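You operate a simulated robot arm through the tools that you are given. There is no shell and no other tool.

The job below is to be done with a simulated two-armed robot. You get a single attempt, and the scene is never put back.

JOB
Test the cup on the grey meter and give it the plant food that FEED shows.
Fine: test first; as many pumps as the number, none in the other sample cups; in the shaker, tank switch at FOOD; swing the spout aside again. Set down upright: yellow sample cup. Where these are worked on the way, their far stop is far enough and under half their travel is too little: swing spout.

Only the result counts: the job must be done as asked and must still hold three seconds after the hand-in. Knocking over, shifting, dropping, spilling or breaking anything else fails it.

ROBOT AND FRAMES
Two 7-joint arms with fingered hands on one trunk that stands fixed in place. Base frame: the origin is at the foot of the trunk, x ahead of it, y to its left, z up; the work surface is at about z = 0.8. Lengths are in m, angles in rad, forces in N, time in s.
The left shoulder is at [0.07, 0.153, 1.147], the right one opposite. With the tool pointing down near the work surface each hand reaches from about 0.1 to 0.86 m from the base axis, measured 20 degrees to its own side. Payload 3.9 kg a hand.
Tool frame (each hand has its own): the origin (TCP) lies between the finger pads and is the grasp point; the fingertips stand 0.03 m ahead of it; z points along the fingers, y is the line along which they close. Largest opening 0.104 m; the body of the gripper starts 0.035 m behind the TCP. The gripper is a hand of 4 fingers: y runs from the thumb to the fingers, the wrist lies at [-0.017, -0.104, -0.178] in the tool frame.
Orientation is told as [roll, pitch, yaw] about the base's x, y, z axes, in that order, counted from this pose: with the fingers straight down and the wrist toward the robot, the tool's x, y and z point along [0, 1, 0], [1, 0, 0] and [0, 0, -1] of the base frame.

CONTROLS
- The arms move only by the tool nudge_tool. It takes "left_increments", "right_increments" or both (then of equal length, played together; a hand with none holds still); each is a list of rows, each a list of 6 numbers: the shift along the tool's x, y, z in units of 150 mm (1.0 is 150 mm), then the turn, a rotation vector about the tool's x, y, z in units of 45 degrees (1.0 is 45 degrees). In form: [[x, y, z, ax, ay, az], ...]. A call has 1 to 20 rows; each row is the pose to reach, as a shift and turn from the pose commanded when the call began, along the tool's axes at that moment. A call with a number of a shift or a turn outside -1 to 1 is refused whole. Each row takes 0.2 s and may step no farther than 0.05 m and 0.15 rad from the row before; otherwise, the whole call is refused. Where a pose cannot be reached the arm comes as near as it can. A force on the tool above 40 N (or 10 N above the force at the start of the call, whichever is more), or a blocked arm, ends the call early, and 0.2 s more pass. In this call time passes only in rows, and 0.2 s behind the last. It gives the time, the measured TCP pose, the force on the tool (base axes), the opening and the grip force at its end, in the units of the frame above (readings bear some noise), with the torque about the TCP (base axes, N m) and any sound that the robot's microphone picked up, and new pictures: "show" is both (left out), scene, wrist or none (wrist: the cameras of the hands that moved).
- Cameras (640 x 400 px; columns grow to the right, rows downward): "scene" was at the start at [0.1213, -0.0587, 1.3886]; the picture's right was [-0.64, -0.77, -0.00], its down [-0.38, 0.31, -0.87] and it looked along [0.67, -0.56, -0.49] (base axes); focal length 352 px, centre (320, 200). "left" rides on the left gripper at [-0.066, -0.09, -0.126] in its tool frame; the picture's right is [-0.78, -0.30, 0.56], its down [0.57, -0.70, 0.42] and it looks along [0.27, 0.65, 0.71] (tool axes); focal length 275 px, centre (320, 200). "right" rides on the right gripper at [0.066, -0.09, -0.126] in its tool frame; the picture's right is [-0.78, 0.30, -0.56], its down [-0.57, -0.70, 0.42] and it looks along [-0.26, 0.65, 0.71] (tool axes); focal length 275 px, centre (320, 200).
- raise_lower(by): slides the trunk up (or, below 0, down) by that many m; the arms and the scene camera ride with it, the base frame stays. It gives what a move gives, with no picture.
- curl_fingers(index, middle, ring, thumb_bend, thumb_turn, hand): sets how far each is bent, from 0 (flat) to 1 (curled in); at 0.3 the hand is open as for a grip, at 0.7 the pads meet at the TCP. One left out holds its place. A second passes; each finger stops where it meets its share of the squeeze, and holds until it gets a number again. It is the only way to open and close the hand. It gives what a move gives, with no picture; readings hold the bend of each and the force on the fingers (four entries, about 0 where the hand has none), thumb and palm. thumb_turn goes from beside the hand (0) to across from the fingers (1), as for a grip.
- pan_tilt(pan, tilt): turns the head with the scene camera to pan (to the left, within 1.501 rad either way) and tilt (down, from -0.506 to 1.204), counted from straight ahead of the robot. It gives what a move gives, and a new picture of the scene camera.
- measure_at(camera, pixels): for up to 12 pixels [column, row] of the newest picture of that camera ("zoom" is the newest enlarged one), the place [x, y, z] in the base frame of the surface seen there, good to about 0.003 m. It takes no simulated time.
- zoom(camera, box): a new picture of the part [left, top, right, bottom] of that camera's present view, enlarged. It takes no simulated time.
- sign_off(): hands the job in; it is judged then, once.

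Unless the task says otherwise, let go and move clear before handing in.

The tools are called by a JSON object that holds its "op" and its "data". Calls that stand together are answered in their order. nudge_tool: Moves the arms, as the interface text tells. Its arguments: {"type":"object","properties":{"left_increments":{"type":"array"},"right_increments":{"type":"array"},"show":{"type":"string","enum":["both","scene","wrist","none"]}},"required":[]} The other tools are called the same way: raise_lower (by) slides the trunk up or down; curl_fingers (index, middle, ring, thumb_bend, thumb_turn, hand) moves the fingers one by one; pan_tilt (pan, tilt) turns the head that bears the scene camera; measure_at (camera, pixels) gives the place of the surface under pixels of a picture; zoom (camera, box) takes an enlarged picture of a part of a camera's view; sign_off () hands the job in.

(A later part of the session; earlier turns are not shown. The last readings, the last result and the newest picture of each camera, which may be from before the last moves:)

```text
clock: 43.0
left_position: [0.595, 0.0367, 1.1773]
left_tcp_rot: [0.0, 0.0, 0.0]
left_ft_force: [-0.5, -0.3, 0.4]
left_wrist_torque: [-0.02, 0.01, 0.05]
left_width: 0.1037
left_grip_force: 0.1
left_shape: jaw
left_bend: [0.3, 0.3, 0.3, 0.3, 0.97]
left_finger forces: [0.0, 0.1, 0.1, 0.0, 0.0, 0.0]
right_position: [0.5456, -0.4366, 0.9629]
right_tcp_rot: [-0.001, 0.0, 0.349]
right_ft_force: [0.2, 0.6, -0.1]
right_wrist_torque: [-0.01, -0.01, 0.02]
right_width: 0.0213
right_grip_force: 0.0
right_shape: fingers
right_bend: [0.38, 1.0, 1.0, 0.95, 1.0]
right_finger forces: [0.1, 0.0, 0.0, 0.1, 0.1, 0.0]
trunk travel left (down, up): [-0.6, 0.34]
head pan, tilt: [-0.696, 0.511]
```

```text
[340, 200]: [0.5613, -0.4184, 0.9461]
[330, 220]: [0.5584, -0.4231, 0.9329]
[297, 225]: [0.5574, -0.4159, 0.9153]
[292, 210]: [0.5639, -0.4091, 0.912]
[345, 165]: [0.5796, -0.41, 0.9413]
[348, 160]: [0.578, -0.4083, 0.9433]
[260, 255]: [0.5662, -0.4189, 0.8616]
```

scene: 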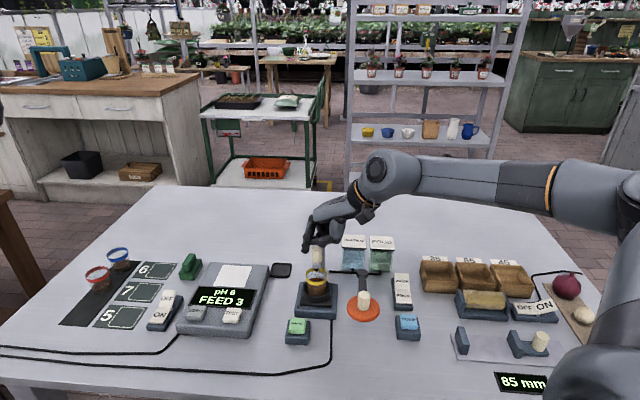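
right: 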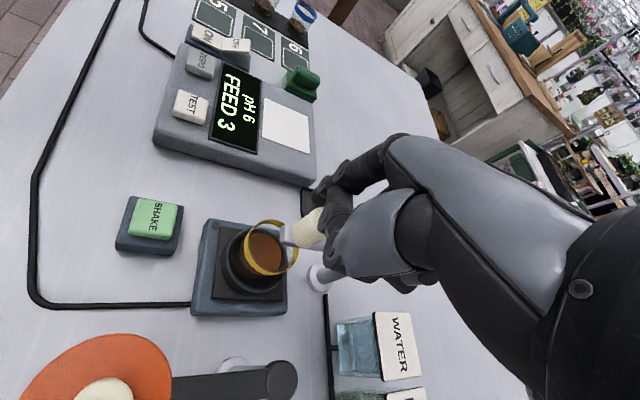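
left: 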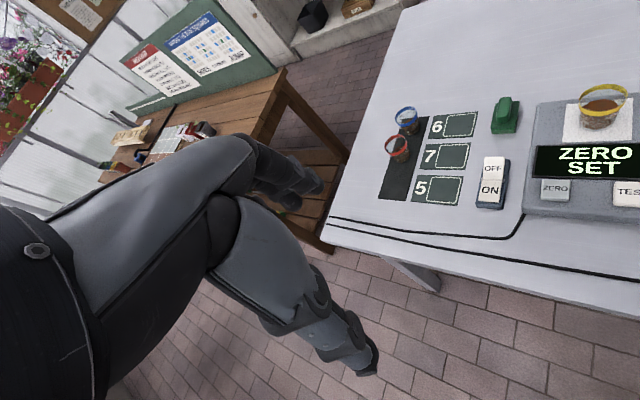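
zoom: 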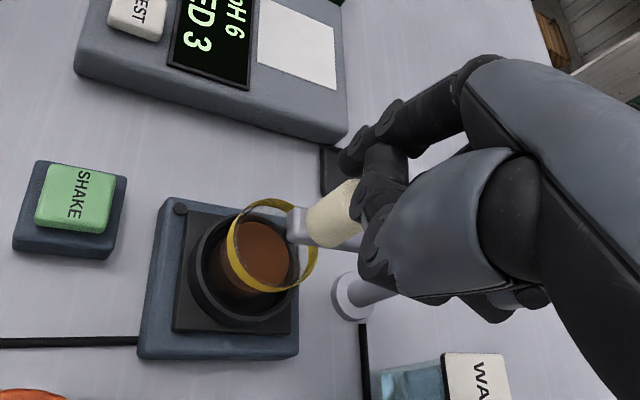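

The nozzle (≈0.563,-0.422) is over the cup's centre (0.5625,-0.419). I'll give a tiny 3 mm extra push to feel whether it is at its stop.

{"op": "nudge_tool", "data": {"right_increments": [[-0.005, -0.021, 0, 0, 0, 0], [-0.007, -0.03, 0, 0, 0, 0]], "show": "both"}}

{"op": "zoom", "data": {"camera": "scene", "box": [280, 220, 360, 310]}}

```text
clock: 43.6
left_position: [0.5952, 0.0362, 1.1773]
left_tcp_rot: [0.001, 0.0, 0.001]
left_ft_force: [0.0, -0.3, -0.7]
left_wrist_torque: [0.0, 0.01, -0.01]
left_width: 0.1035
left_grip_force: 0.1
left_shape: jaw
left_bend: [0.3, 0.3, 0.3, 0.3, 0.97]
left_finger forces: [0.1, 0.0, 0.0, 0.1, 0.1, 0.0]
right_position: [0.5444, -0.4404, 0.9632]
right_tcp_rot: [0.0, 0.0, 0.351]
right_ft_force: [-0.9, -0.6, 0.3]
right_wrist_torque: [0.02, -0.04, -0.03]
right_width: 0.0213
right_grip_force: 0.0
right_shape: fingers
right_bend: [0.38, 1.0, 1.0, 0.95, 1.0]
right_finger forces: [0.1, 0.1, 0.0, 0.1, 0.0, 0.0]
trunk travel left (down, up): [-0.6, 0.34]
head pan, tilt: [-0.696, 0.511]
```

scene: 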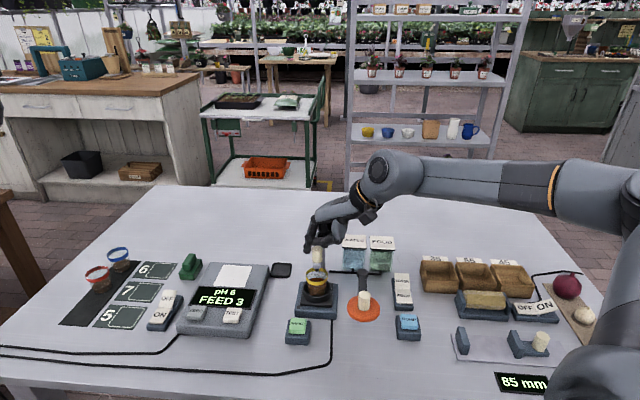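
right: 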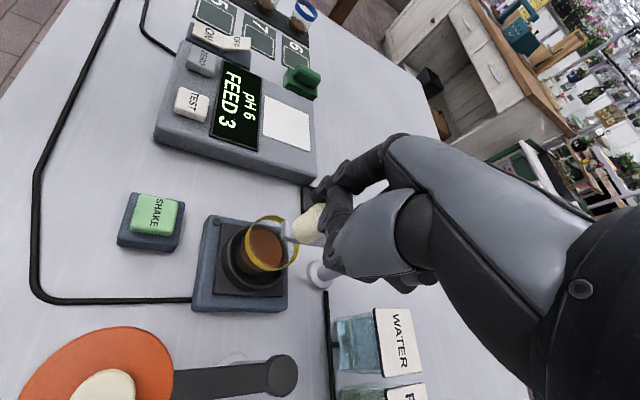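

```text
4.44 times, centred on (320, 265) of scene
```

zoom: 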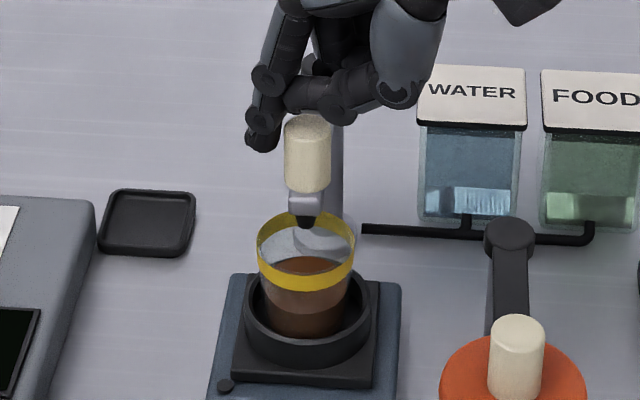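

{"op": "measure_at", "data": {"camera": "zoom", "pixels": [[307, 224], [307, 218], [307, 125], [307, 160], [307, 200], [306, 285], [306, 220]]}}

{"op": "measure_at", "data": {"camera": "right", "pixels": [[310, 222], [306, 232], [290, 228], [266, 250]]}}

```text
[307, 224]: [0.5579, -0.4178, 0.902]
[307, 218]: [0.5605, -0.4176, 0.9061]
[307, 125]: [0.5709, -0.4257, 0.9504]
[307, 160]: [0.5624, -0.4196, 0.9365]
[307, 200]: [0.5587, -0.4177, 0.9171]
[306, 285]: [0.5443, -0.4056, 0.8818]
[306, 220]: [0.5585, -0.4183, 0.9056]
```

```text
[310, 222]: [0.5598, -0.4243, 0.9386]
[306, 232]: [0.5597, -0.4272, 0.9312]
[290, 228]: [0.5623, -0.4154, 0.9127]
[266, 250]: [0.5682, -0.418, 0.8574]
```

The nozzle is centred above the cup (≈0.561,-0.420). I'll back the finger off the knob, rise, and travel toward PUMP.

{"op": "nudge_tool", "data": {"right_increments": [[0.014, 0.065, 0, 0, 0, 0], [0.014, 0.065, -0.15, 0, 0, 0], [0.014, 0.065, -0.4, 0, 0, 0], [0.0, -0.15, -0.5, 0, 0, 0], [-0.02, -0.4, -0.5, 0, 0, 0], [-0.04, -0.65, -0.5, 0, 0, 0], [-0.06, -0.9, -0.5, 0, 0, 0]], "show": "both"}}

{"op": "zoom", "data": {"camera": "scene", "box": [270, 210, 370, 320]}}

```text
clock: 45.2
left_position: [0.5942, 0.0364, 1.178]
left_tcp_rot: [-0.001, -0.001, 0.0]
left_ft_force: [-1.4, 0.5, -0.6]
left_wrist_torque: [0.02, 0.01, 0.01]
left_width: 0.1038
left_grip_force: 0.0
left_shape: jaw
left_bend: [0.3, 0.3, 0.3, 0.3, 0.97]
left_finger forces: [0.0, 0.0, 0.0, 0.0, 0.0, 0.1]
right_position: [0.4174, -0.4942, 1.0372]
right_tcp_rot: [-0.003, -0.002, 0.347]
right_ft_force: [-0.8, 0.0, 0.0]
right_wrist_torque: [0.01, -0.01, -0.01]
right_width: 0.0211
right_grip_force: 0.0
right_shape: fingers
right_bend: [0.38, 1.0, 1.0, 0.95, 1.0]
right_finger forces: [0.1, 0.0, 0.1, 0.0, 0.1, 0.1]
trunk travel left (down, up): [-0.6, 0.34]
head pan, tilt: [-0.696, 0.511]
```

scene: 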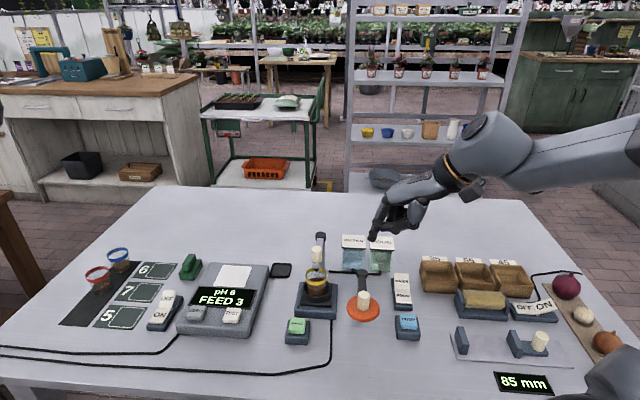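
right: 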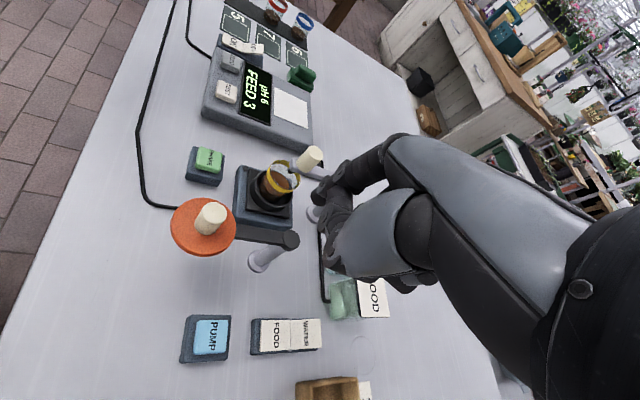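

```text
3.64 times, centred on (320, 265) of scene
```

zoom: 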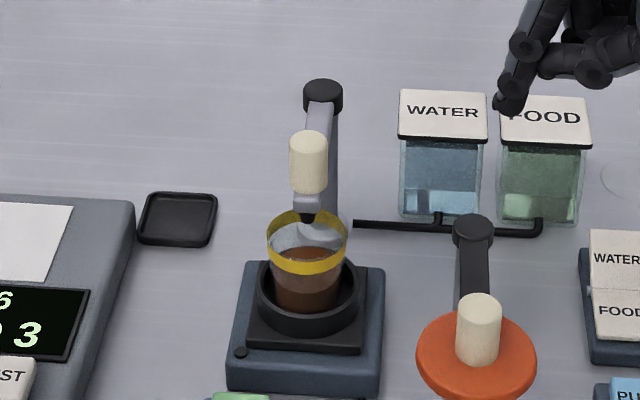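

The spout stays over the cup (nozzle centred). I'll move over PUMP and lower to a few cm above it.

{"op": "nudge_tool", "data": {"right_increments": [[-0.03, -0.25, 0, 0, 0, 0], [-0.077, -0.563, 0.05, 0, 0, 0], [-0.077, -0.563, 0.35, 0, 0, 0], [-0.077, -0.563, 0.65, 0, 0, 0], [-0.077, -0.563, 0.85, 0, 0, 0]], "show": "both"}}

{"op": "zoom", "data": {"camera": "scene", "box": [350, 270, 470, 360]}}

{"op": "zoom", "data": {"camera": "right", "box": [200, 100, 440, 300]}}

```text
clock: 46.4
left_position: [0.5946, 0.0351, 1.1773]
left_tcp_rot: [0.001, -0.001, -0.002]
left_ft_force: [0.2, -0.8, -0.3]
left_wrist_torque: [-0.02, 0.02, 0.03]
left_width: 0.1037
left_grip_force: 0.1
left_shape: jaw
left_bend: [0.3, 0.3, 0.3, 0.3, 0.97]
left_finger forces: [0.1, 0.0, 0.1, 0.0, 0.1, 0.0]
right_position: [0.3448, -0.5365, 0.9081]
right_tcp_rot: [-0.001, -0.001, 0.352]
right_ft_force: [-1.0, -0.4, -0.2]
right_wrist_torque: [-0.01, 0.0, 0.01]
right_width: 0.0212
right_grip_force: 0.1
right_shape: fingers
right_bend: [0.38, 1.0, 1.0, 0.95, 1.0]
right_finger forces: [0.0, 0.1, 0.0, 0.0, 0.0, 0.1]
trunk travel left (down, up): [-0.6, 0.34]
head pan, tilt: [-0.696, 0.511]
```

scene: 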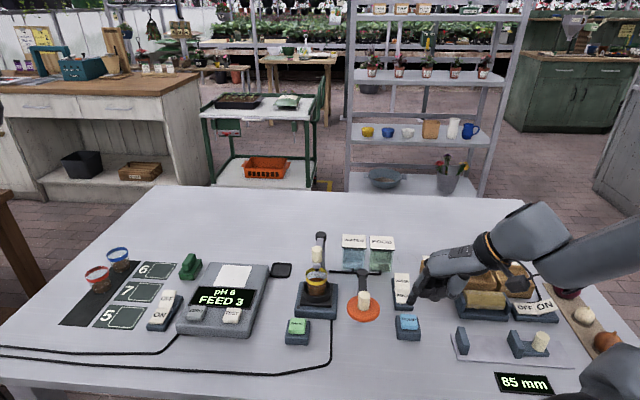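
right: 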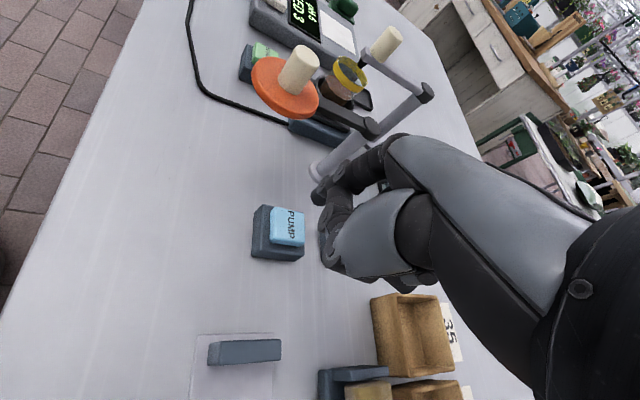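

```text
4.44 times, centred on (410, 315) of scene
```

zoom: 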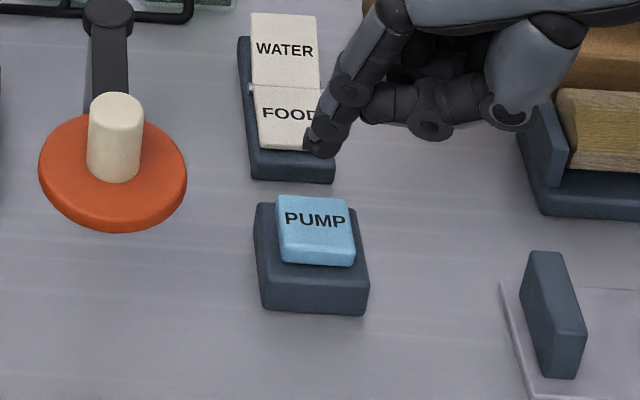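

```text
2.00 times, centred on (320, 200) of right
```

zoom: 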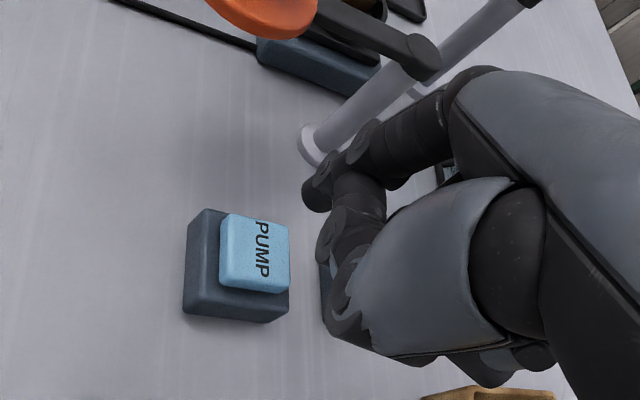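

I'll measure the tip and the PUMP button from this view.

{"op": "measure_at", "data": {"camera": "zoom", "pixels": [[310, 200], [315, 190], [325, 170], [255, 250], [228, 220], [284, 230], [226, 280], [282, 285], [205, 270]]}}

{"op": "measure_at", "data": {"camera": "scene", "pixels": [[410, 302], [411, 300], [414, 296], [409, 318], [401, 318], [416, 318]]}}

```text
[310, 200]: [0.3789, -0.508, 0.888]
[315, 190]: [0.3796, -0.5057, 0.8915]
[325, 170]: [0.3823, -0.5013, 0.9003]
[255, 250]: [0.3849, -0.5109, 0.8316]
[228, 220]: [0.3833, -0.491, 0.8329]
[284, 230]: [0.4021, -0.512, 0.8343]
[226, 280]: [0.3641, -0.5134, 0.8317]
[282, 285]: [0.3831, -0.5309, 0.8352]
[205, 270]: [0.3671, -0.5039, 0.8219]
```

```text
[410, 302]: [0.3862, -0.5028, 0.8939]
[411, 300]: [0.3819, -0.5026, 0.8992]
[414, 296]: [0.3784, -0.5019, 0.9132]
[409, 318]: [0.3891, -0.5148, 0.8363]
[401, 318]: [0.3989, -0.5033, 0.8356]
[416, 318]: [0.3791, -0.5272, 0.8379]
```

The tip (≈0.385,-0.509) is over the button's centre (0.383,-0.512). Lowering to just above the button.

{"op": "nudge_tool", "data": {"right_increments": [[-0.012, -0.01, 0.15, 0, 0, 0], [-0.012, -0.01, 0.23, 0, 0, 0]], "show": "wrist"}}

{"op": "zoom", "data": {"camera": "right", "box": [240, 120, 400, 260]}}

{"op": "zoom", "data": {"camera": "scene", "box": [370, 270, 450, 350]}}

```text
clock: 47.0
left_position: [0.5954, 0.0358, 1.1775]
left_tcp_rot: [-0.001, 0.001, 0.0]
left_ft_force: [0.4, 0.4, 0.1]
left_wrist_torque: [-0.02, 0.0, 0.01]
left_width: 0.1038
left_grip_force: 0.0
left_shape: jaw
left_bend: [0.3, 0.3, 0.3, 0.3, 0.97]
left_finger forces: [0.1, 0.0, 0.0, 0.0, 0.0, 0.1]
right_position: [0.3414, -0.5378, 0.8747]
right_tcp_rot: [-0.001, -0.001, 0.35]
right_ft_force: [0.8, -0.3, 0.9]
right_wrist_torque: [-0.01, 0.01, 0.0]
right_width: 0.0215
right_grip_force: 0.0
right_shape: fingers
right_bend: [0.38, 1.0, 1.0, 0.95, 1.0]
right_finger forces: [0.1, 0.1, 0.1, 0.0, 0.0, 0.0]
trunk travel left (down, up): [-0.6, 0.34]
head pan, tilt: [-0.696, 0.511]
```

right: 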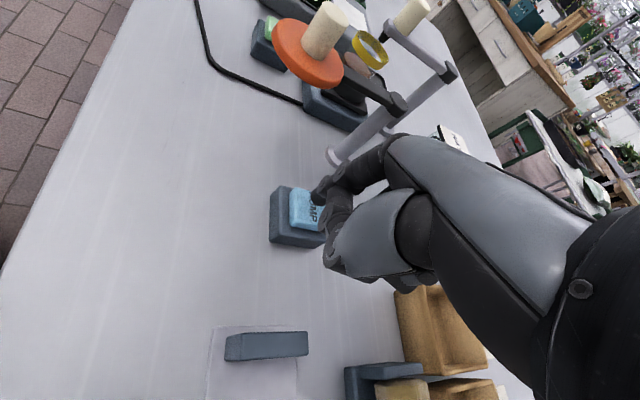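

```text
2.86 times, centred on (320, 190) of right
```

zoom: 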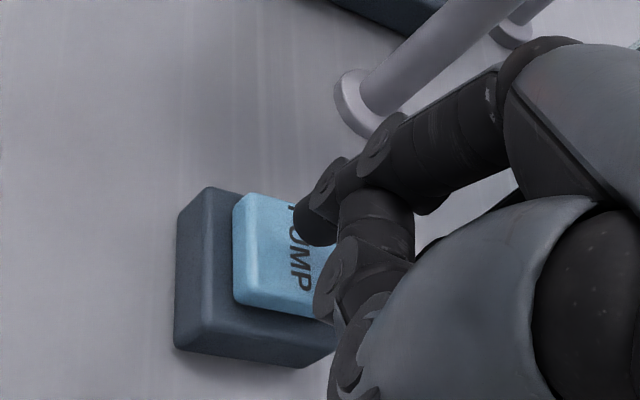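

```text
5.00 times, centred on (410, 310) of scene
```

zoom: 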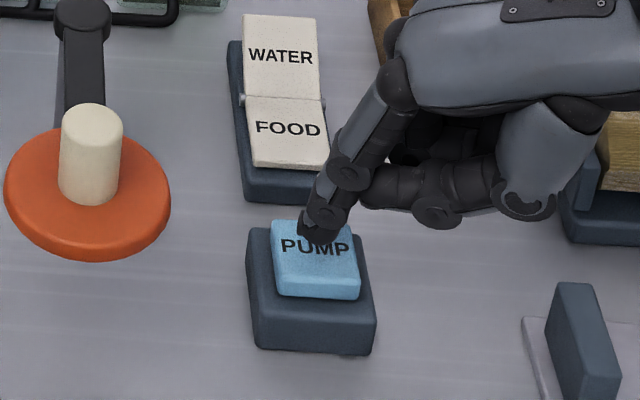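

The tip hovers just over the PUMP button. Pressing down gradually for pump 1.

{"op": "nudge_tool", "data": {"right_increments": [[0, 0, 0.04, 0, 0, 0], [0, 0, 0.07, 0, 0, 0], [0, 0, 0.09, 0, 0, 0]], "show": "none"}}

```text
clock: 47.8
left_position: [0.595, 0.0376, 1.1784]
left_tcp_rot: [0.001, -0.001, -0.001]
left_ft_force: [0.0, -0.7, 0.8]
left_wrist_torque: [0.03, 0.03, -0.01]
left_width: 0.1037
left_grip_force: 0.1
left_shape: jaw
left_bend: [0.3, 0.3, 0.3, 0.3, 0.97]
left_finger forces: [0.1, 0.0, 0.1, 0.0, 0.1, 0.0]
right_position: [0.3436, -0.537, 0.8611]
right_tcp_rot: [-0.002, 0.001, 0.348]
right_ft_force: [0.3, -0.7, 2.4]
right_wrist_torque: [0.03, -0.11, -0.06]
right_width: 0.0216
right_grip_force: 0.7
right_shape: fingers
right_bend: [0.37, 1.0, 1.0, 0.95, 1.0]
right_finger forces: [2.3, 0.0, 0.0, 0.1, 0.0, 0.0]
trunk travel left (down, up): [-0.6, 0.34]
head pan, tilt: [-0.696, 0.511]
heard: click
```

A click at TCP z≈0.861 — pump 1 registered. I'll look at the cup and tank, then release fully.

{"op": "zoom", "data": {"camera": "scene", "box": [280, 220, 400, 320]}}

{"op": "nudge_tool", "data": {"right_increments": [[0, 0, -0.05, 0, 0, 0], [0, 0, -0.12, 0, 0, 0], [0, 0, -0.12, 0, 0, 0]], "show": "both"}}

{"op": "zoom", "data": {"camera": "scene", "box": [280, 220, 400, 320]}}

```text
4.00 times, centred on (340, 270) of scene
```

zoom: 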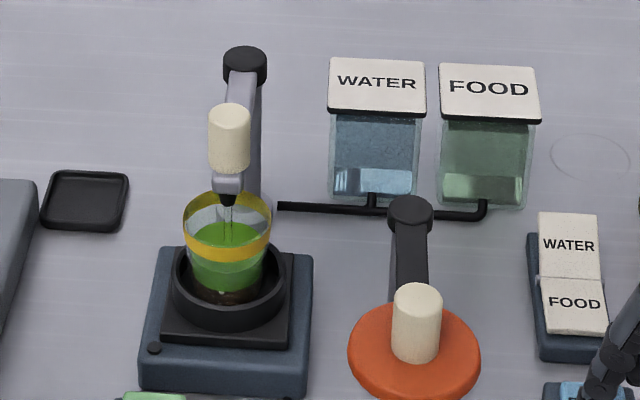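

```text
clock: 48.6
left_position: [0.5962, 0.0359, 1.1769]
left_tcp_rot: [-0.001, 0.001, 0.0]
left_ft_force: [-0.1, -0.2, 0.1]
left_wrist_torque: [-0.01, 0.04, 0.02]
left_width: 0.1037
left_grip_force: 0.1
left_shape: jaw
left_bend: [0.3, 0.3, 0.3, 0.3, 0.97]
left_finger forces: [0.1, 0.0, 0.0, 0.0, 0.0, 0.0]
right_position: [0.3436, -0.5362, 0.8787]
right_tcp_rot: [0.001, 0.0, 0.35]
right_ft_force: [-0.3, 0.9, -1.1]
right_wrist_torque: [0.0, -0.02, 0.0]
right_width: 0.0214
right_grip_force: 0.0
right_shape: fingers
right_bend: [0.37, 1.0, 1.0, 0.95, 1.0]
right_finger forces: [0.0, 0.1, 0.1, 0.1, 0.0, 0.1]
trunk travel left (down, up): [-0.6, 0.34]
head pan, tilt: [-0.696, 0.511]
```

scene: 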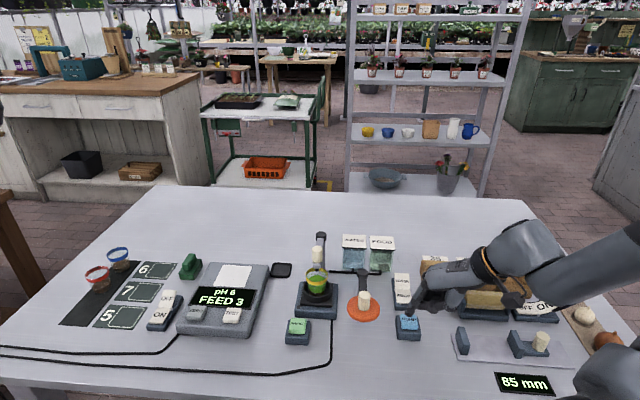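
right: 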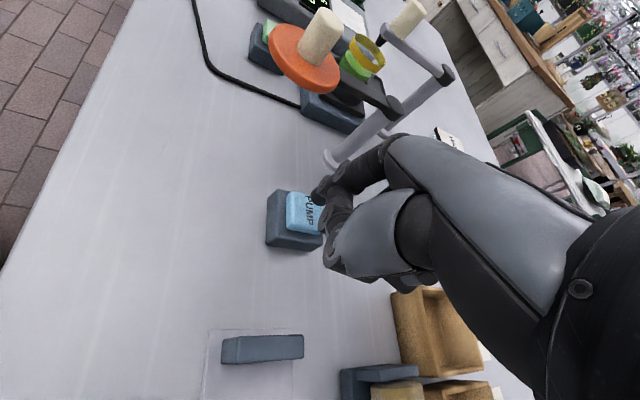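

```text
4.00 times, centred on (340, 270) of scene
```

zoom: 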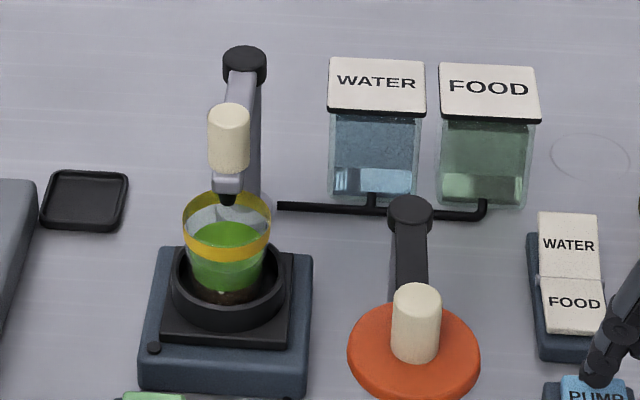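

Pump 1 delivered green food into the cup and the button is released. Pressing for pump 2.

{"op": "nudge_tool", "data": {"right_increments": [[0, 0, 0.05, 0, 0, 0], [0, 0, 0.09, 0, 0, 0], [0, 0, 0.12, 0, 0, 0]], "show": "none"}}

{"op": "zoom", "data": {"camera": "scene", "box": [280, 220, 400, 320]}}

```text
clock: 49.4
left_position: [0.5953, 0.0363, 1.1778]
left_tcp_rot: [0.0, 0.0, 0.0]
left_ft_force: [0.8, -0.1, 0.5]
left_wrist_torque: [0.05, -0.03, -0.01]
left_width: 0.1036
left_grip_force: 0.0
left_shape: jaw
left_bend: [0.3, 0.3, 0.3, 0.3, 0.97]
left_finger forces: [0.0, 0.0, 0.0, 0.1, 0.0, 0.1]
right_position: [0.3425, -0.5376, 0.8604]
right_tcp_rot: [-0.001, -0.001, 0.349]
right_ft_force: [-0.7, 0.7, 2.5]
right_wrist_torque: [0.04, -0.09, 0.03]
right_width: 0.0211
right_grip_force: 1.0
right_shape: fingers
right_bend: [0.37, 1.0, 1.0, 0.95, 1.0]
right_finger forces: [2.2, 0.0, 0.1, 0.0, 0.0, 0.0]
trunk travel left (down, up): [-0.6, 0.34]
head pan, tilt: [-0.696, 0.511]
heard: click
```

```text
4.00 times, centred on (340, 270) of scene
```

zoom: 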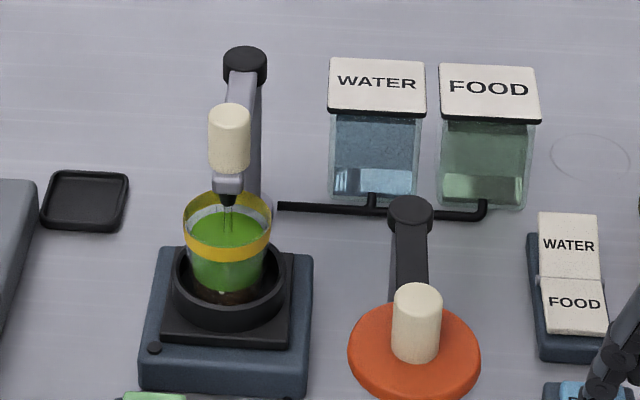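

Click — pump 2 is in, with the level rising a little. I'll release fully, then press for pump 3.

{"op": "nudge_tool", "data": {"right_increments": [[0, 0, -0.05, 0, 0, 0], [0, 0, -0.12, 0, 0, 0], [0, 0, -0.12, 0, 0, 0]], "show": "none"}}

{"op": "nudge_tool", "data": {"right_increments": [[0, 0, 0.05, 0, 0, 0], [0, 0, 0.09, 0, 0, 0], [0, 0, 0.12, 0, 0, 0]], "show": "none"}}

{"op": "zoom", "data": {"camera": "scene", "box": [280, 220, 400, 320]}}

```text
clock: 50.2
left_position: [0.5953, 0.0358, 1.176]
left_tcp_rot: [0.0, 0.0, 0.0]
left_ft_force: [-0.2, 0.9, 0.8]
left_wrist_torque: [-0.01, 0.03, 0.01]
left_width: 0.1037
left_grip_force: 0.1
left_shape: jaw
left_bend: [0.3, 0.3, 0.3, 0.3, 0.97]
left_finger forces: [0.0, 0.1, 0.1, 0.0, 0.0, 0.0]
right_position: [0.3431, -0.5395, 0.8777]
right_tcp_rot: [0.001, -0.001, 0.351]
right_ft_force: [-0.4, 1.3, 0.3]
right_wrist_torque: [0.02, 0.01, -0.02]
right_width: 0.0215
right_grip_force: 0.1
right_shape: fingers
right_bend: [0.37, 1.0, 1.0, 0.95, 1.0]
right_finger forces: [0.1, 0.0, 0.0, 0.0, 0.0, 0.0]
trunk travel left (down, up): [-0.6, 0.34]
head pan, tilt: [-0.696, 0.511]
```

```text
clock: 51.0
left_position: [0.5959, 0.0359, 1.1765]
left_tcp_rot: [0.0, -0.002, -0.001]
left_ft_force: [0.0, 0.3, 0.5]
left_wrist_torque: [-0.01, 0.01, 0.0]
left_width: 0.1037
left_grip_force: 0.0
left_shape: jaw
left_bend: [0.3, 0.3, 0.3, 0.3, 0.97]
left_finger forces: [0.1, 0.0, 0.0, 0.0, 0.0, 0.0]
right_position: [0.3411, -0.5392, 0.8617]
right_tcp_rot: [0.0, 0.002, 0.35]
right_ft_force: [0.9, -1.0, 2.1]
right_wrist_torque: [0.04, -0.1, -0.07]
right_width: 0.0212
right_grip_force: 0.8
right_shape: fingers
right_bend: [0.37, 1.0, 1.0, 0.96, 1.0]
right_finger forces: [2.0, 0.0, 0.0, 0.0, 0.0, 0.0]
trunk travel left (down, up): [-0.6, 0.34]
head pan, tilt: [-0.696, 0.511]
heard: click
```

```text
4.00 times, centred on (340, 270) of scene
```

zoom: 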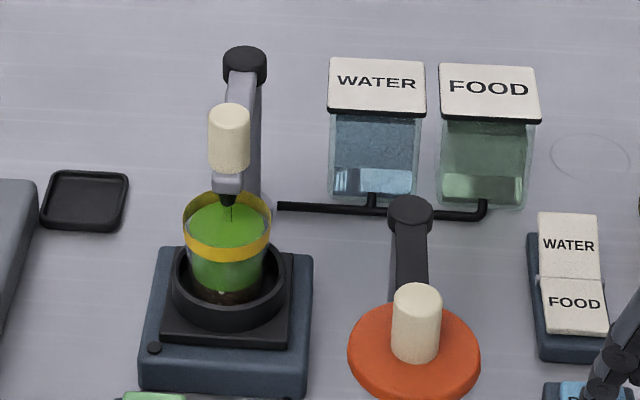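

Third click — exactly 3 pumps delivered. I'll lift off PUMP and head back to the spout, staying high.

{"op": "nudge_tool", "data": {"right_increments": [[0, 0, -0.15, 0, 0, 0], [0, 0, -0.4, 0, 0, 0], [0, 0, -0.7, 0, 0, 0], [0, 0, -1.0, 0, 0, 0]], "show": "none"}}

{"op": "nudge_tool", "data": {"right_increments": [[0.0, 0.25, 0, 0, 0, 0], [0.01, 0.5, 0, 0, 0, 0], [0.02, 0.75, 0, 0, 0, 0], [0.025, 0.95, 0, 0, 0, 0]], "show": "both"}}

{"op": "zoom", "data": {"camera": "scene", "box": [270, 200, 390, 320]}}

{"op": "zoom", "data": {"camera": "right", "box": [160, 100, 440, 340]}}

```text
clock: 52.0
left_position: [0.5935, 0.0361, 1.1787]
left_tcp_rot: [0.001, -0.002, -0.001]
left_ft_force: [0.3, -0.5, 0.6]
left_wrist_torque: [0.02, -0.04, -0.01]
left_width: 0.1039
left_grip_force: 0.1
left_shape: jaw
left_bend: [0.3, 0.3, 0.3, 0.3, 0.97]
left_finger forces: [0.0, 0.0, 0.0, 0.1, 0.0, 0.0]
right_position: [0.3418, -0.5368, 1.0107]
right_tcp_rot: [0.0, -0.002, 0.35]
right_ft_force: [0.0, -0.3, 1.4]
right_wrist_torque: [-0.01, -0.01, 0.0]
right_width: 0.0215
right_grip_force: 0.1
right_shape: fingers
right_bend: [0.37, 1.0, 1.0, 0.96, 1.0]
right_finger forces: [0.0, 0.1, 0.1, 0.0, 0.0, 0.1]
trunk travel left (down, up): [-0.6, 0.34]
head pan, tilt: [-0.696, 0.511]
```

```text
clock: 53.0
left_position: [0.5977, 0.0358, 1.1763]
left_tcp_rot: [-0.001, 0.002, 0.001]
left_ft_force: [0.1, 0.0, -0.1]
left_wrist_torque: [-0.01, 0.0, 0.02]
left_width: 0.1038
left_grip_force: 0.1
left_shape: jaw
left_bend: [0.3, 0.3, 0.3, 0.3, 0.97]
left_finger forces: [0.0, 0.0, 0.0, 0.1, 0.0, 0.0]
right_position: [0.4751, -0.4854, 1.0098]
right_tcp_rot: [0.0, 0.002, 0.351]
right_ft_force: [-0.3, 0.7, -0.6]
right_wrist_torque: [-0.01, 0.01, 0.0]
right_width: 0.0213
right_grip_force: 0.1
right_shape: fingers
right_bend: [0.37, 1.0, 1.0, 0.96, 1.0]
right_finger forces: [0.1, 0.1, 0.1, 0.0, 0.1, 0.0]
trunk travel left (down, up): [-0.6, 0.34]
head pan, tilt: [-0.696, 0.511]
```

scene: 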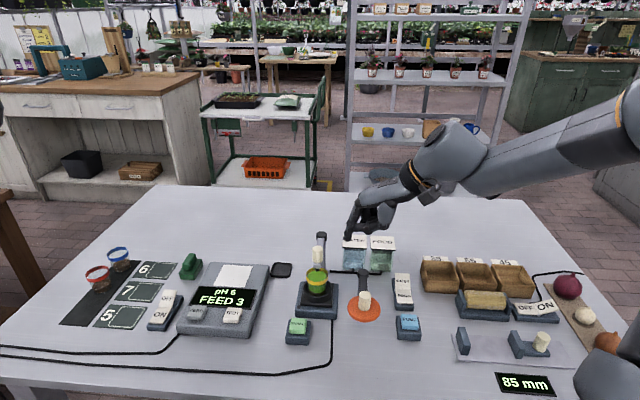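
right: 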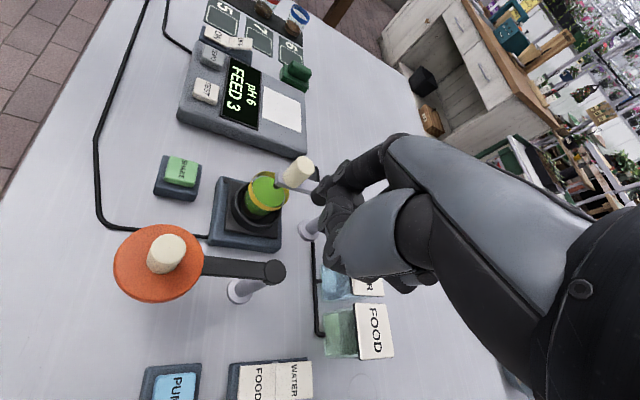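

```text
3.33 times, centred on (330, 260) of scene
```

zoom: 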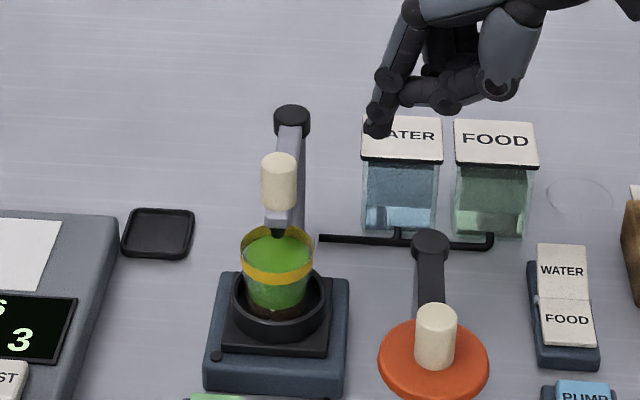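

```text
1.67 times, centred on (300, 220) of right
```

zoom: 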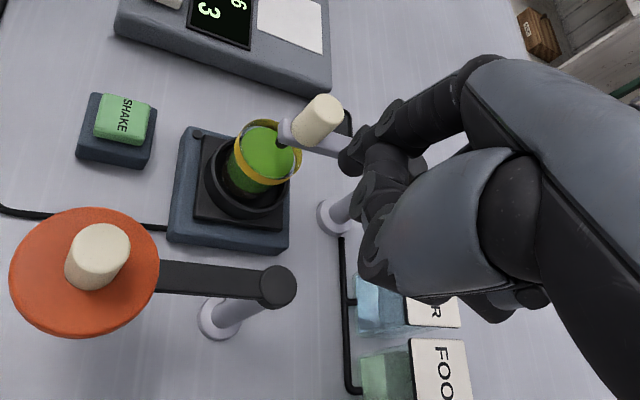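

I'll measure the knob and tip from here before dropping in on the other side of the knob.

{"op": "measure_at", "data": {"camera": "zoom", "pixels": [[326, 108], [312, 102], [340, 108], [343, 162], [350, 155], [285, 135], [265, 150], [240, 140], [302, 160]]}}

{"op": "measure_at", "data": {"camera": "scene", "pixels": [[318, 247], [318, 255], [317, 267], [347, 237], [348, 235]]}}

```text
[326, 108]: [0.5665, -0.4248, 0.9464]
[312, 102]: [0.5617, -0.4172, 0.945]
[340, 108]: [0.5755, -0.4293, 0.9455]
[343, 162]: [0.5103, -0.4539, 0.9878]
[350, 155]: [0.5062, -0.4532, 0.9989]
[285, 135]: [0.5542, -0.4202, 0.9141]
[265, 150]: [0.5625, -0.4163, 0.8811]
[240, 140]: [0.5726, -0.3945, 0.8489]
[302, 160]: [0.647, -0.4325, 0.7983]
```

```text
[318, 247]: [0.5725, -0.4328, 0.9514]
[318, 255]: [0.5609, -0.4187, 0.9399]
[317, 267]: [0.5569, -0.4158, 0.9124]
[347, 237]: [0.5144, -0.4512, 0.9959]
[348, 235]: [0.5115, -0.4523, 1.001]
```

Knob ≈(0.569,-0.427), tip ≈(0.516,-0.458). I'll move the tip to the robot-right side of the knob and lower it to push height.

{"op": "nudge_tool", "data": {"right_increments": [[-0.01, 0.209, 0, 0, 0, 0], [-0.01, 0.209, 0.15, 0, 0, 0], [-0.01, 0.209, 0.312, 0, 0, 0]], "show": "both"}}

{"op": "zoom", "data": {"camera": "scene", "box": [280, 210, 380, 310]}}

{"op": "zoom", "data": {"camera": "right", "box": [200, 100, 440, 300]}}

```text
clock: 53.8
left_position: [0.5952, 0.0356, 1.1775]
left_tcp_rot: [0.0, 0.001, 0.0]
left_ft_force: [-0.6, 0.4, -0.3]
left_wrist_torque: [0.01, -0.04, 0.02]
left_width: 0.104
left_grip_force: 0.0
left_shape: jaw
left_bend: [0.3, 0.3, 0.3, 0.3, 0.97]
left_finger forces: [0.1, 0.1, 0.0, 0.0, 0.0, 0.0]
right_position: [0.505, -0.4783, 0.9651]
right_tcp_rot: [0.0, -0.002, 0.35]
right_ft_force: [1.1, -0.5, 0.1]
right_wrist_torque: [0.0, 0.02, 0.01]
right_width: 0.0215
right_grip_force: 0.0
right_shape: fingers
right_bend: [0.37, 1.0, 1.0, 0.96, 1.0]
right_finger forces: [0.1, 0.1, 0.0, 0.1, 0.1, 0.1]
trunk travel left (down, up): [-0.6, 0.34]
head pan, tilt: [-0.696, 0.511]
```

scene: 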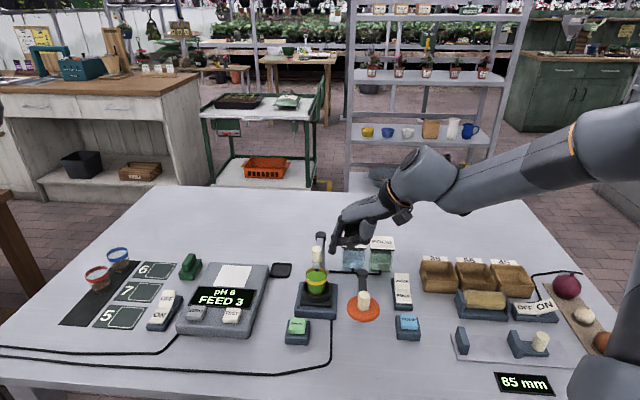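
right: 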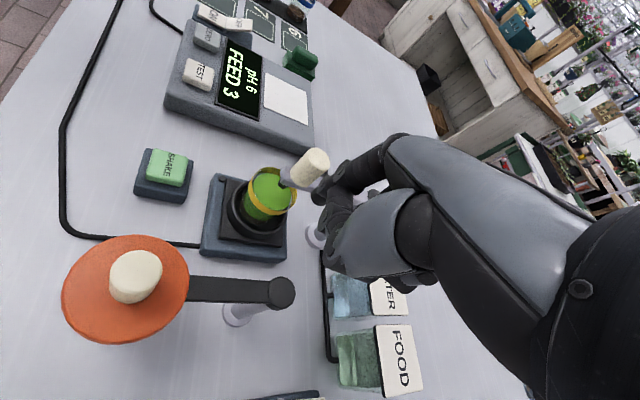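

```text
4.00 times, centred on (330, 260) of scene
```

zoom: 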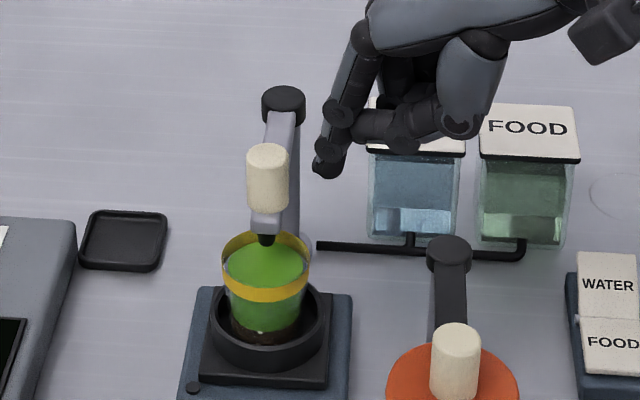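

```text
2.00 times, centred on (320, 200) of right
```

zoom: 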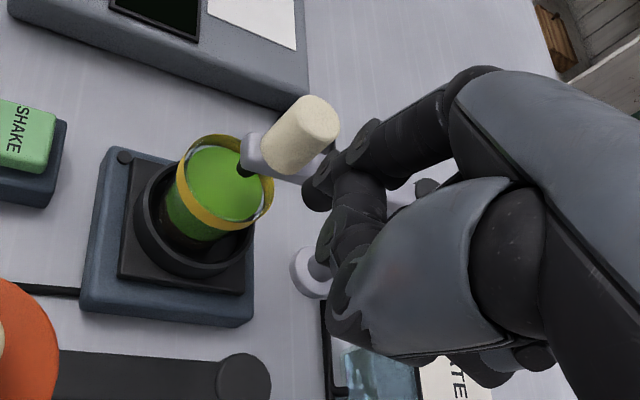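

The finger is on the correct side of the knob with a gap. I'll sweep the spout back clockwise, first half.

{"op": "nudge_tool", "data": {"right_increments": [[0.014, 0.078, 0, 0, 0, 0], [0.071, 0.166, 0, 0, 0, 0], [0.118, 0.283, 0, 0, 0, 0], [0.14, 0.407, 0, 0, 0, 0], [0.135, 0.533, 0, 0, 0, 0]], "show": "both"}}

{"op": "zoom", "data": {"camera": "scene", "box": [260, 200, 380, 310]}}

{"op": "zoom", "data": {"camera": "right", "box": [200, 100, 440, 300]}}

```text
clock: 55.0
left_position: [0.5967, 0.0359, 1.1757]
left_tcp_rot: [0.0, 0.0, 0.002]
left_ft_force: [0.7, 0.5, -0.5]
left_wrist_torque: [-0.02, 0.02, 0.0]
left_width: 0.1039
left_grip_force: 0.0
left_shape: jaw
left_bend: [0.3, 0.3, 0.3, 0.3, 0.97]
left_finger forces: [0.1, 0.0, 0.0, 0.1, 0.1, 0.0]
right_position: [0.5756, -0.4293, 0.9616]
right_tcp_rot: [0.0, 0.001, 0.351]
right_ft_force: [0.9, 0.4, -0.1]
right_wrist_torque: [-0.02, -0.01, 0.0]
right_width: 0.0218
right_grip_force: 0.1
right_shape: fingers
right_bend: [0.37, 1.0, 1.0, 0.96, 1.0]
right_finger forces: [0.1, 0.1, 0.0, 0.1, 0.0, 0.0]
trunk travel left (down, up): [-0.6, 0.34]
head pan, tilt: [-0.696, 0.511]
```

scene: 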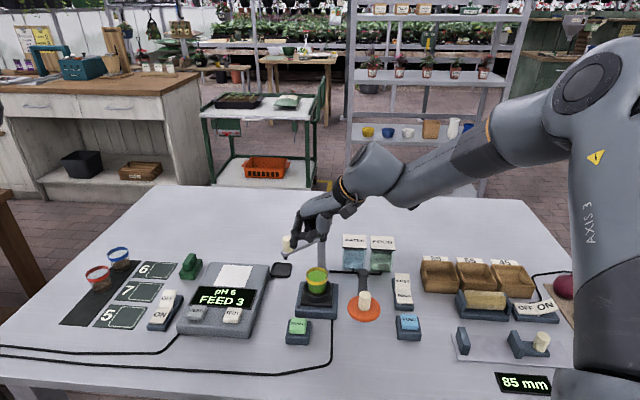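
right: 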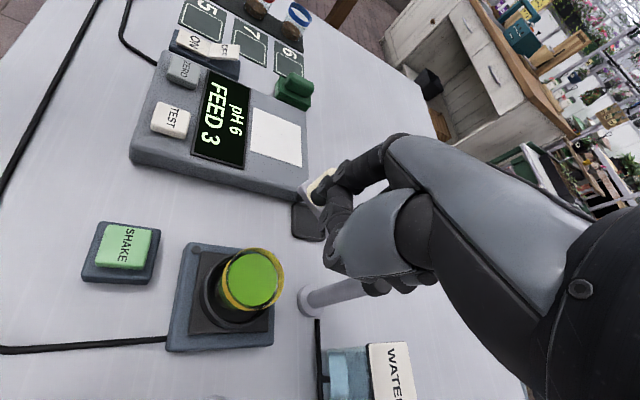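

```text
3.64 times, centred on (320, 255) of scene
```

zoom: 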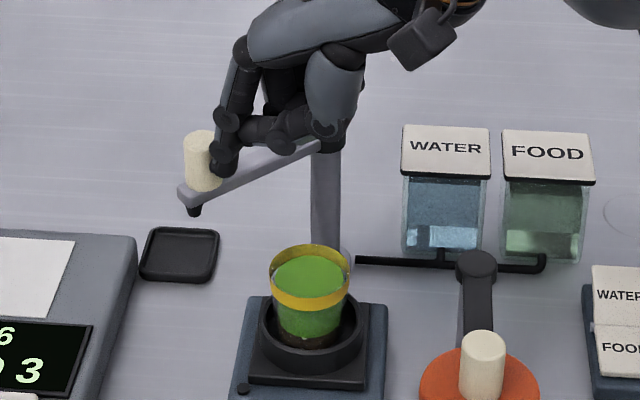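

```text
2.00 times, centred on (320, 200) of right
```

zoom: 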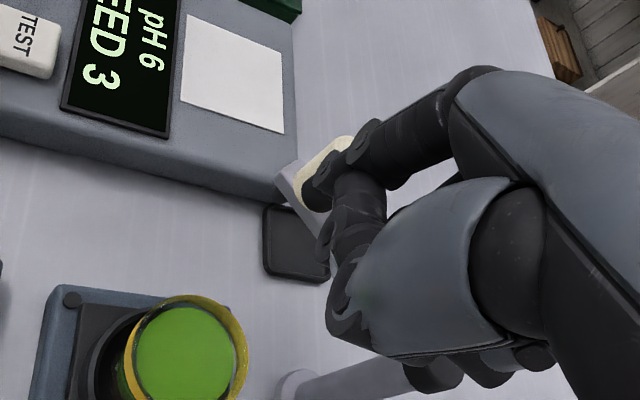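

The spout swings back smoothly and the cup is unaffected. Continuing to its original aside position.

{"op": "nudge_tool", "data": {"right_increments": [[-0.03, 0.122, 0, 0, 0, 0], [-0.086, 0.236, 0, 0, 0, 0], [-0.149, 0.32, 0, 0, 0, 0], [-0.21, 0.378, 0, 0, 0, 0], [-0.234, 0.398, 0, 0, 0, 0]], "show": "both"}}

{"op": "zoom", "data": {"camera": "scene", "box": [260, 190, 380, 310]}}

{"op": "zoom", "data": {"camera": "right", "box": [200, 100, 440, 300]}}

```text
clock: 56.2
left_position: [0.5954, 0.0366, 1.1779]
left_tcp_rot: [-0.001, 0.001, 0.0]
left_ft_force: [0.3, 0.3, 0.1]
left_wrist_torque: [0.0, -0.03, 0.0]
left_width: 0.1037
left_grip_force: 0.0
left_shape: jaw
left_bend: [0.3, 0.3, 0.3, 0.3, 0.97]
left_finger forces: [0.0, 0.0, 0.0, 0.0, 0.0, 0.1]
right_position: [0.6422, -0.4415, 0.9646]
right_tcp_rot: [0.001, 0.001, 0.35]
right_ft_force: [0.9, 0.2, 0.4]
right_wrist_torque: [-0.02, 0.0, 0.0]
right_width: 0.0216
right_grip_force: 0.0
right_shape: fingers
right_bend: [0.37, 1.0, 1.0, 0.96, 1.0]
right_finger forces: [0.0, 0.0, 0.0, 0.1, 0.0, 0.1]
trunk travel left (down, up): [-0.6, 0.34]
head pan, tilt: [-0.696, 0.511]
```

scene: 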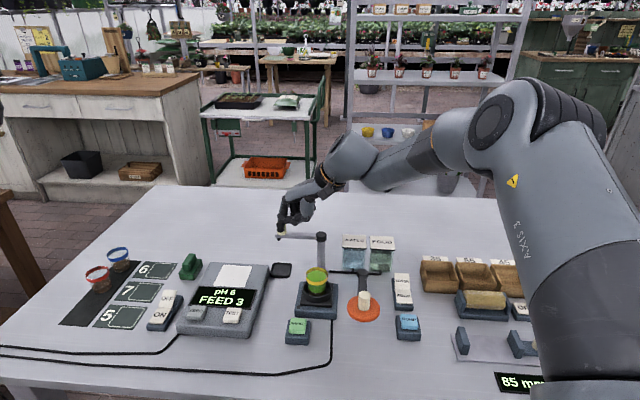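
right: 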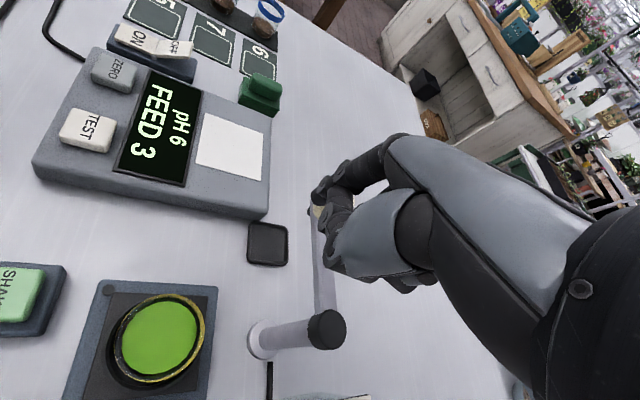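

```text
3.33 times, centred on (320, 250) of scene
```

zoom: 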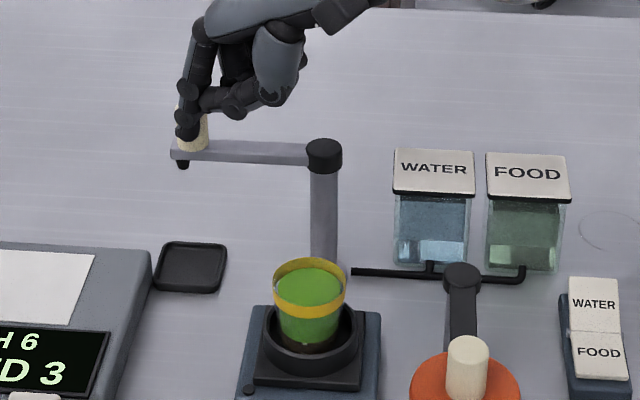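

```text
2.00 times, centred on (320, 200) of right
```

zoom: 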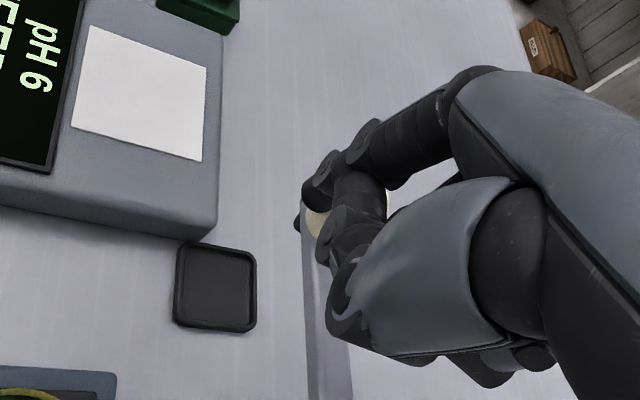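

The nozzle is back at scene px (279,239), matching the start view. I'll verify by measuring, then back the finger off and lift.

{"op": "measure_at", "data": {"camera": "scene", "pixels": [[279, 239], [277, 236], [321, 236], [300, 235]]}}

{"op": "nudge_tool", "data": {"right_increments": [[0.02, -0.02, 0, 0, 0, 0], [0.06, -0.06, -0.05, 0, 0, 0], [0.06, -0.06, -0.3, 0, 0, 0], [0.06, -0.06, -0.6, 0, 0, 0], [0.06, -0.2, -0.8, 0, 0, 0]], "show": "both"}}

{"op": "zoom", "data": {"camera": "scene", "box": [260, 190, 380, 310]}}

```text
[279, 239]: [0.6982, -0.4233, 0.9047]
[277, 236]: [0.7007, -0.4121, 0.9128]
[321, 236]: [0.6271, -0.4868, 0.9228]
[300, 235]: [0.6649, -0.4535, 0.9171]
```

```text
clock: 57.4
left_position: [0.5932, 0.0359, 1.1782]
left_tcp_rot: [0.0, 0.0, 0.0]
left_ft_force: [-0.1, -0.5, -0.5]
left_wrist_torque: [0.0, -0.01, 0.0]
left_width: 0.1038
left_grip_force: 0.1
left_shape: jaw
left_bend: [0.3, 0.3, 0.3, 0.3, 0.97]
left_finger forces: [0.1, 0.0, 0.0, 0.0, 0.0, 0.0]
right_position: [0.6076, -0.4401, 1.0845]
right_tcp_rot: [0.001, 0.0, 0.349]
right_ft_force: [0.1, 0.6, -0.4]
right_wrist_torque: [-0.03, -0.03, -0.02]
right_width: 0.0214
right_grip_force: 0.1
right_shape: fingers
right_bend: [0.37, 1.0, 1.0, 0.96, 1.0]
right_finger forces: [0.1, 0.1, 0.0, 0.1, 0.1, 0.1]
trunk travel left (down, up): [-0.6, 0.34]
head pan, tilt: [-0.696, 0.511]
```

scene: 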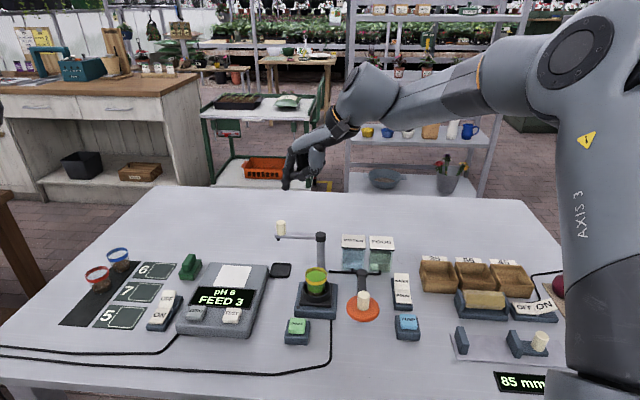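
right: 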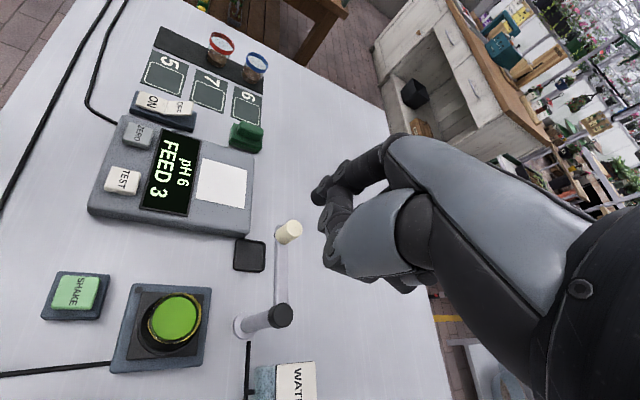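

```text
3.33 times, centred on (320, 250) of scene
```

zoom: 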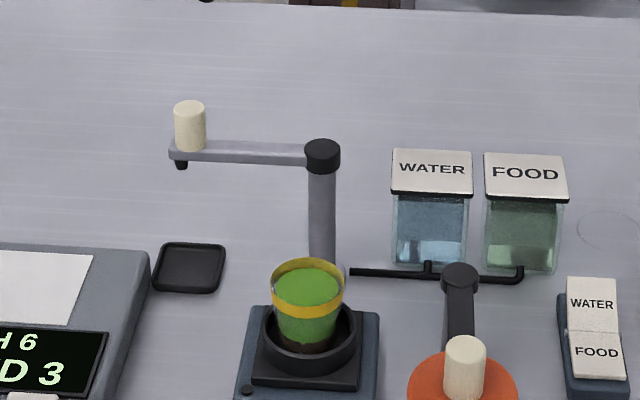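

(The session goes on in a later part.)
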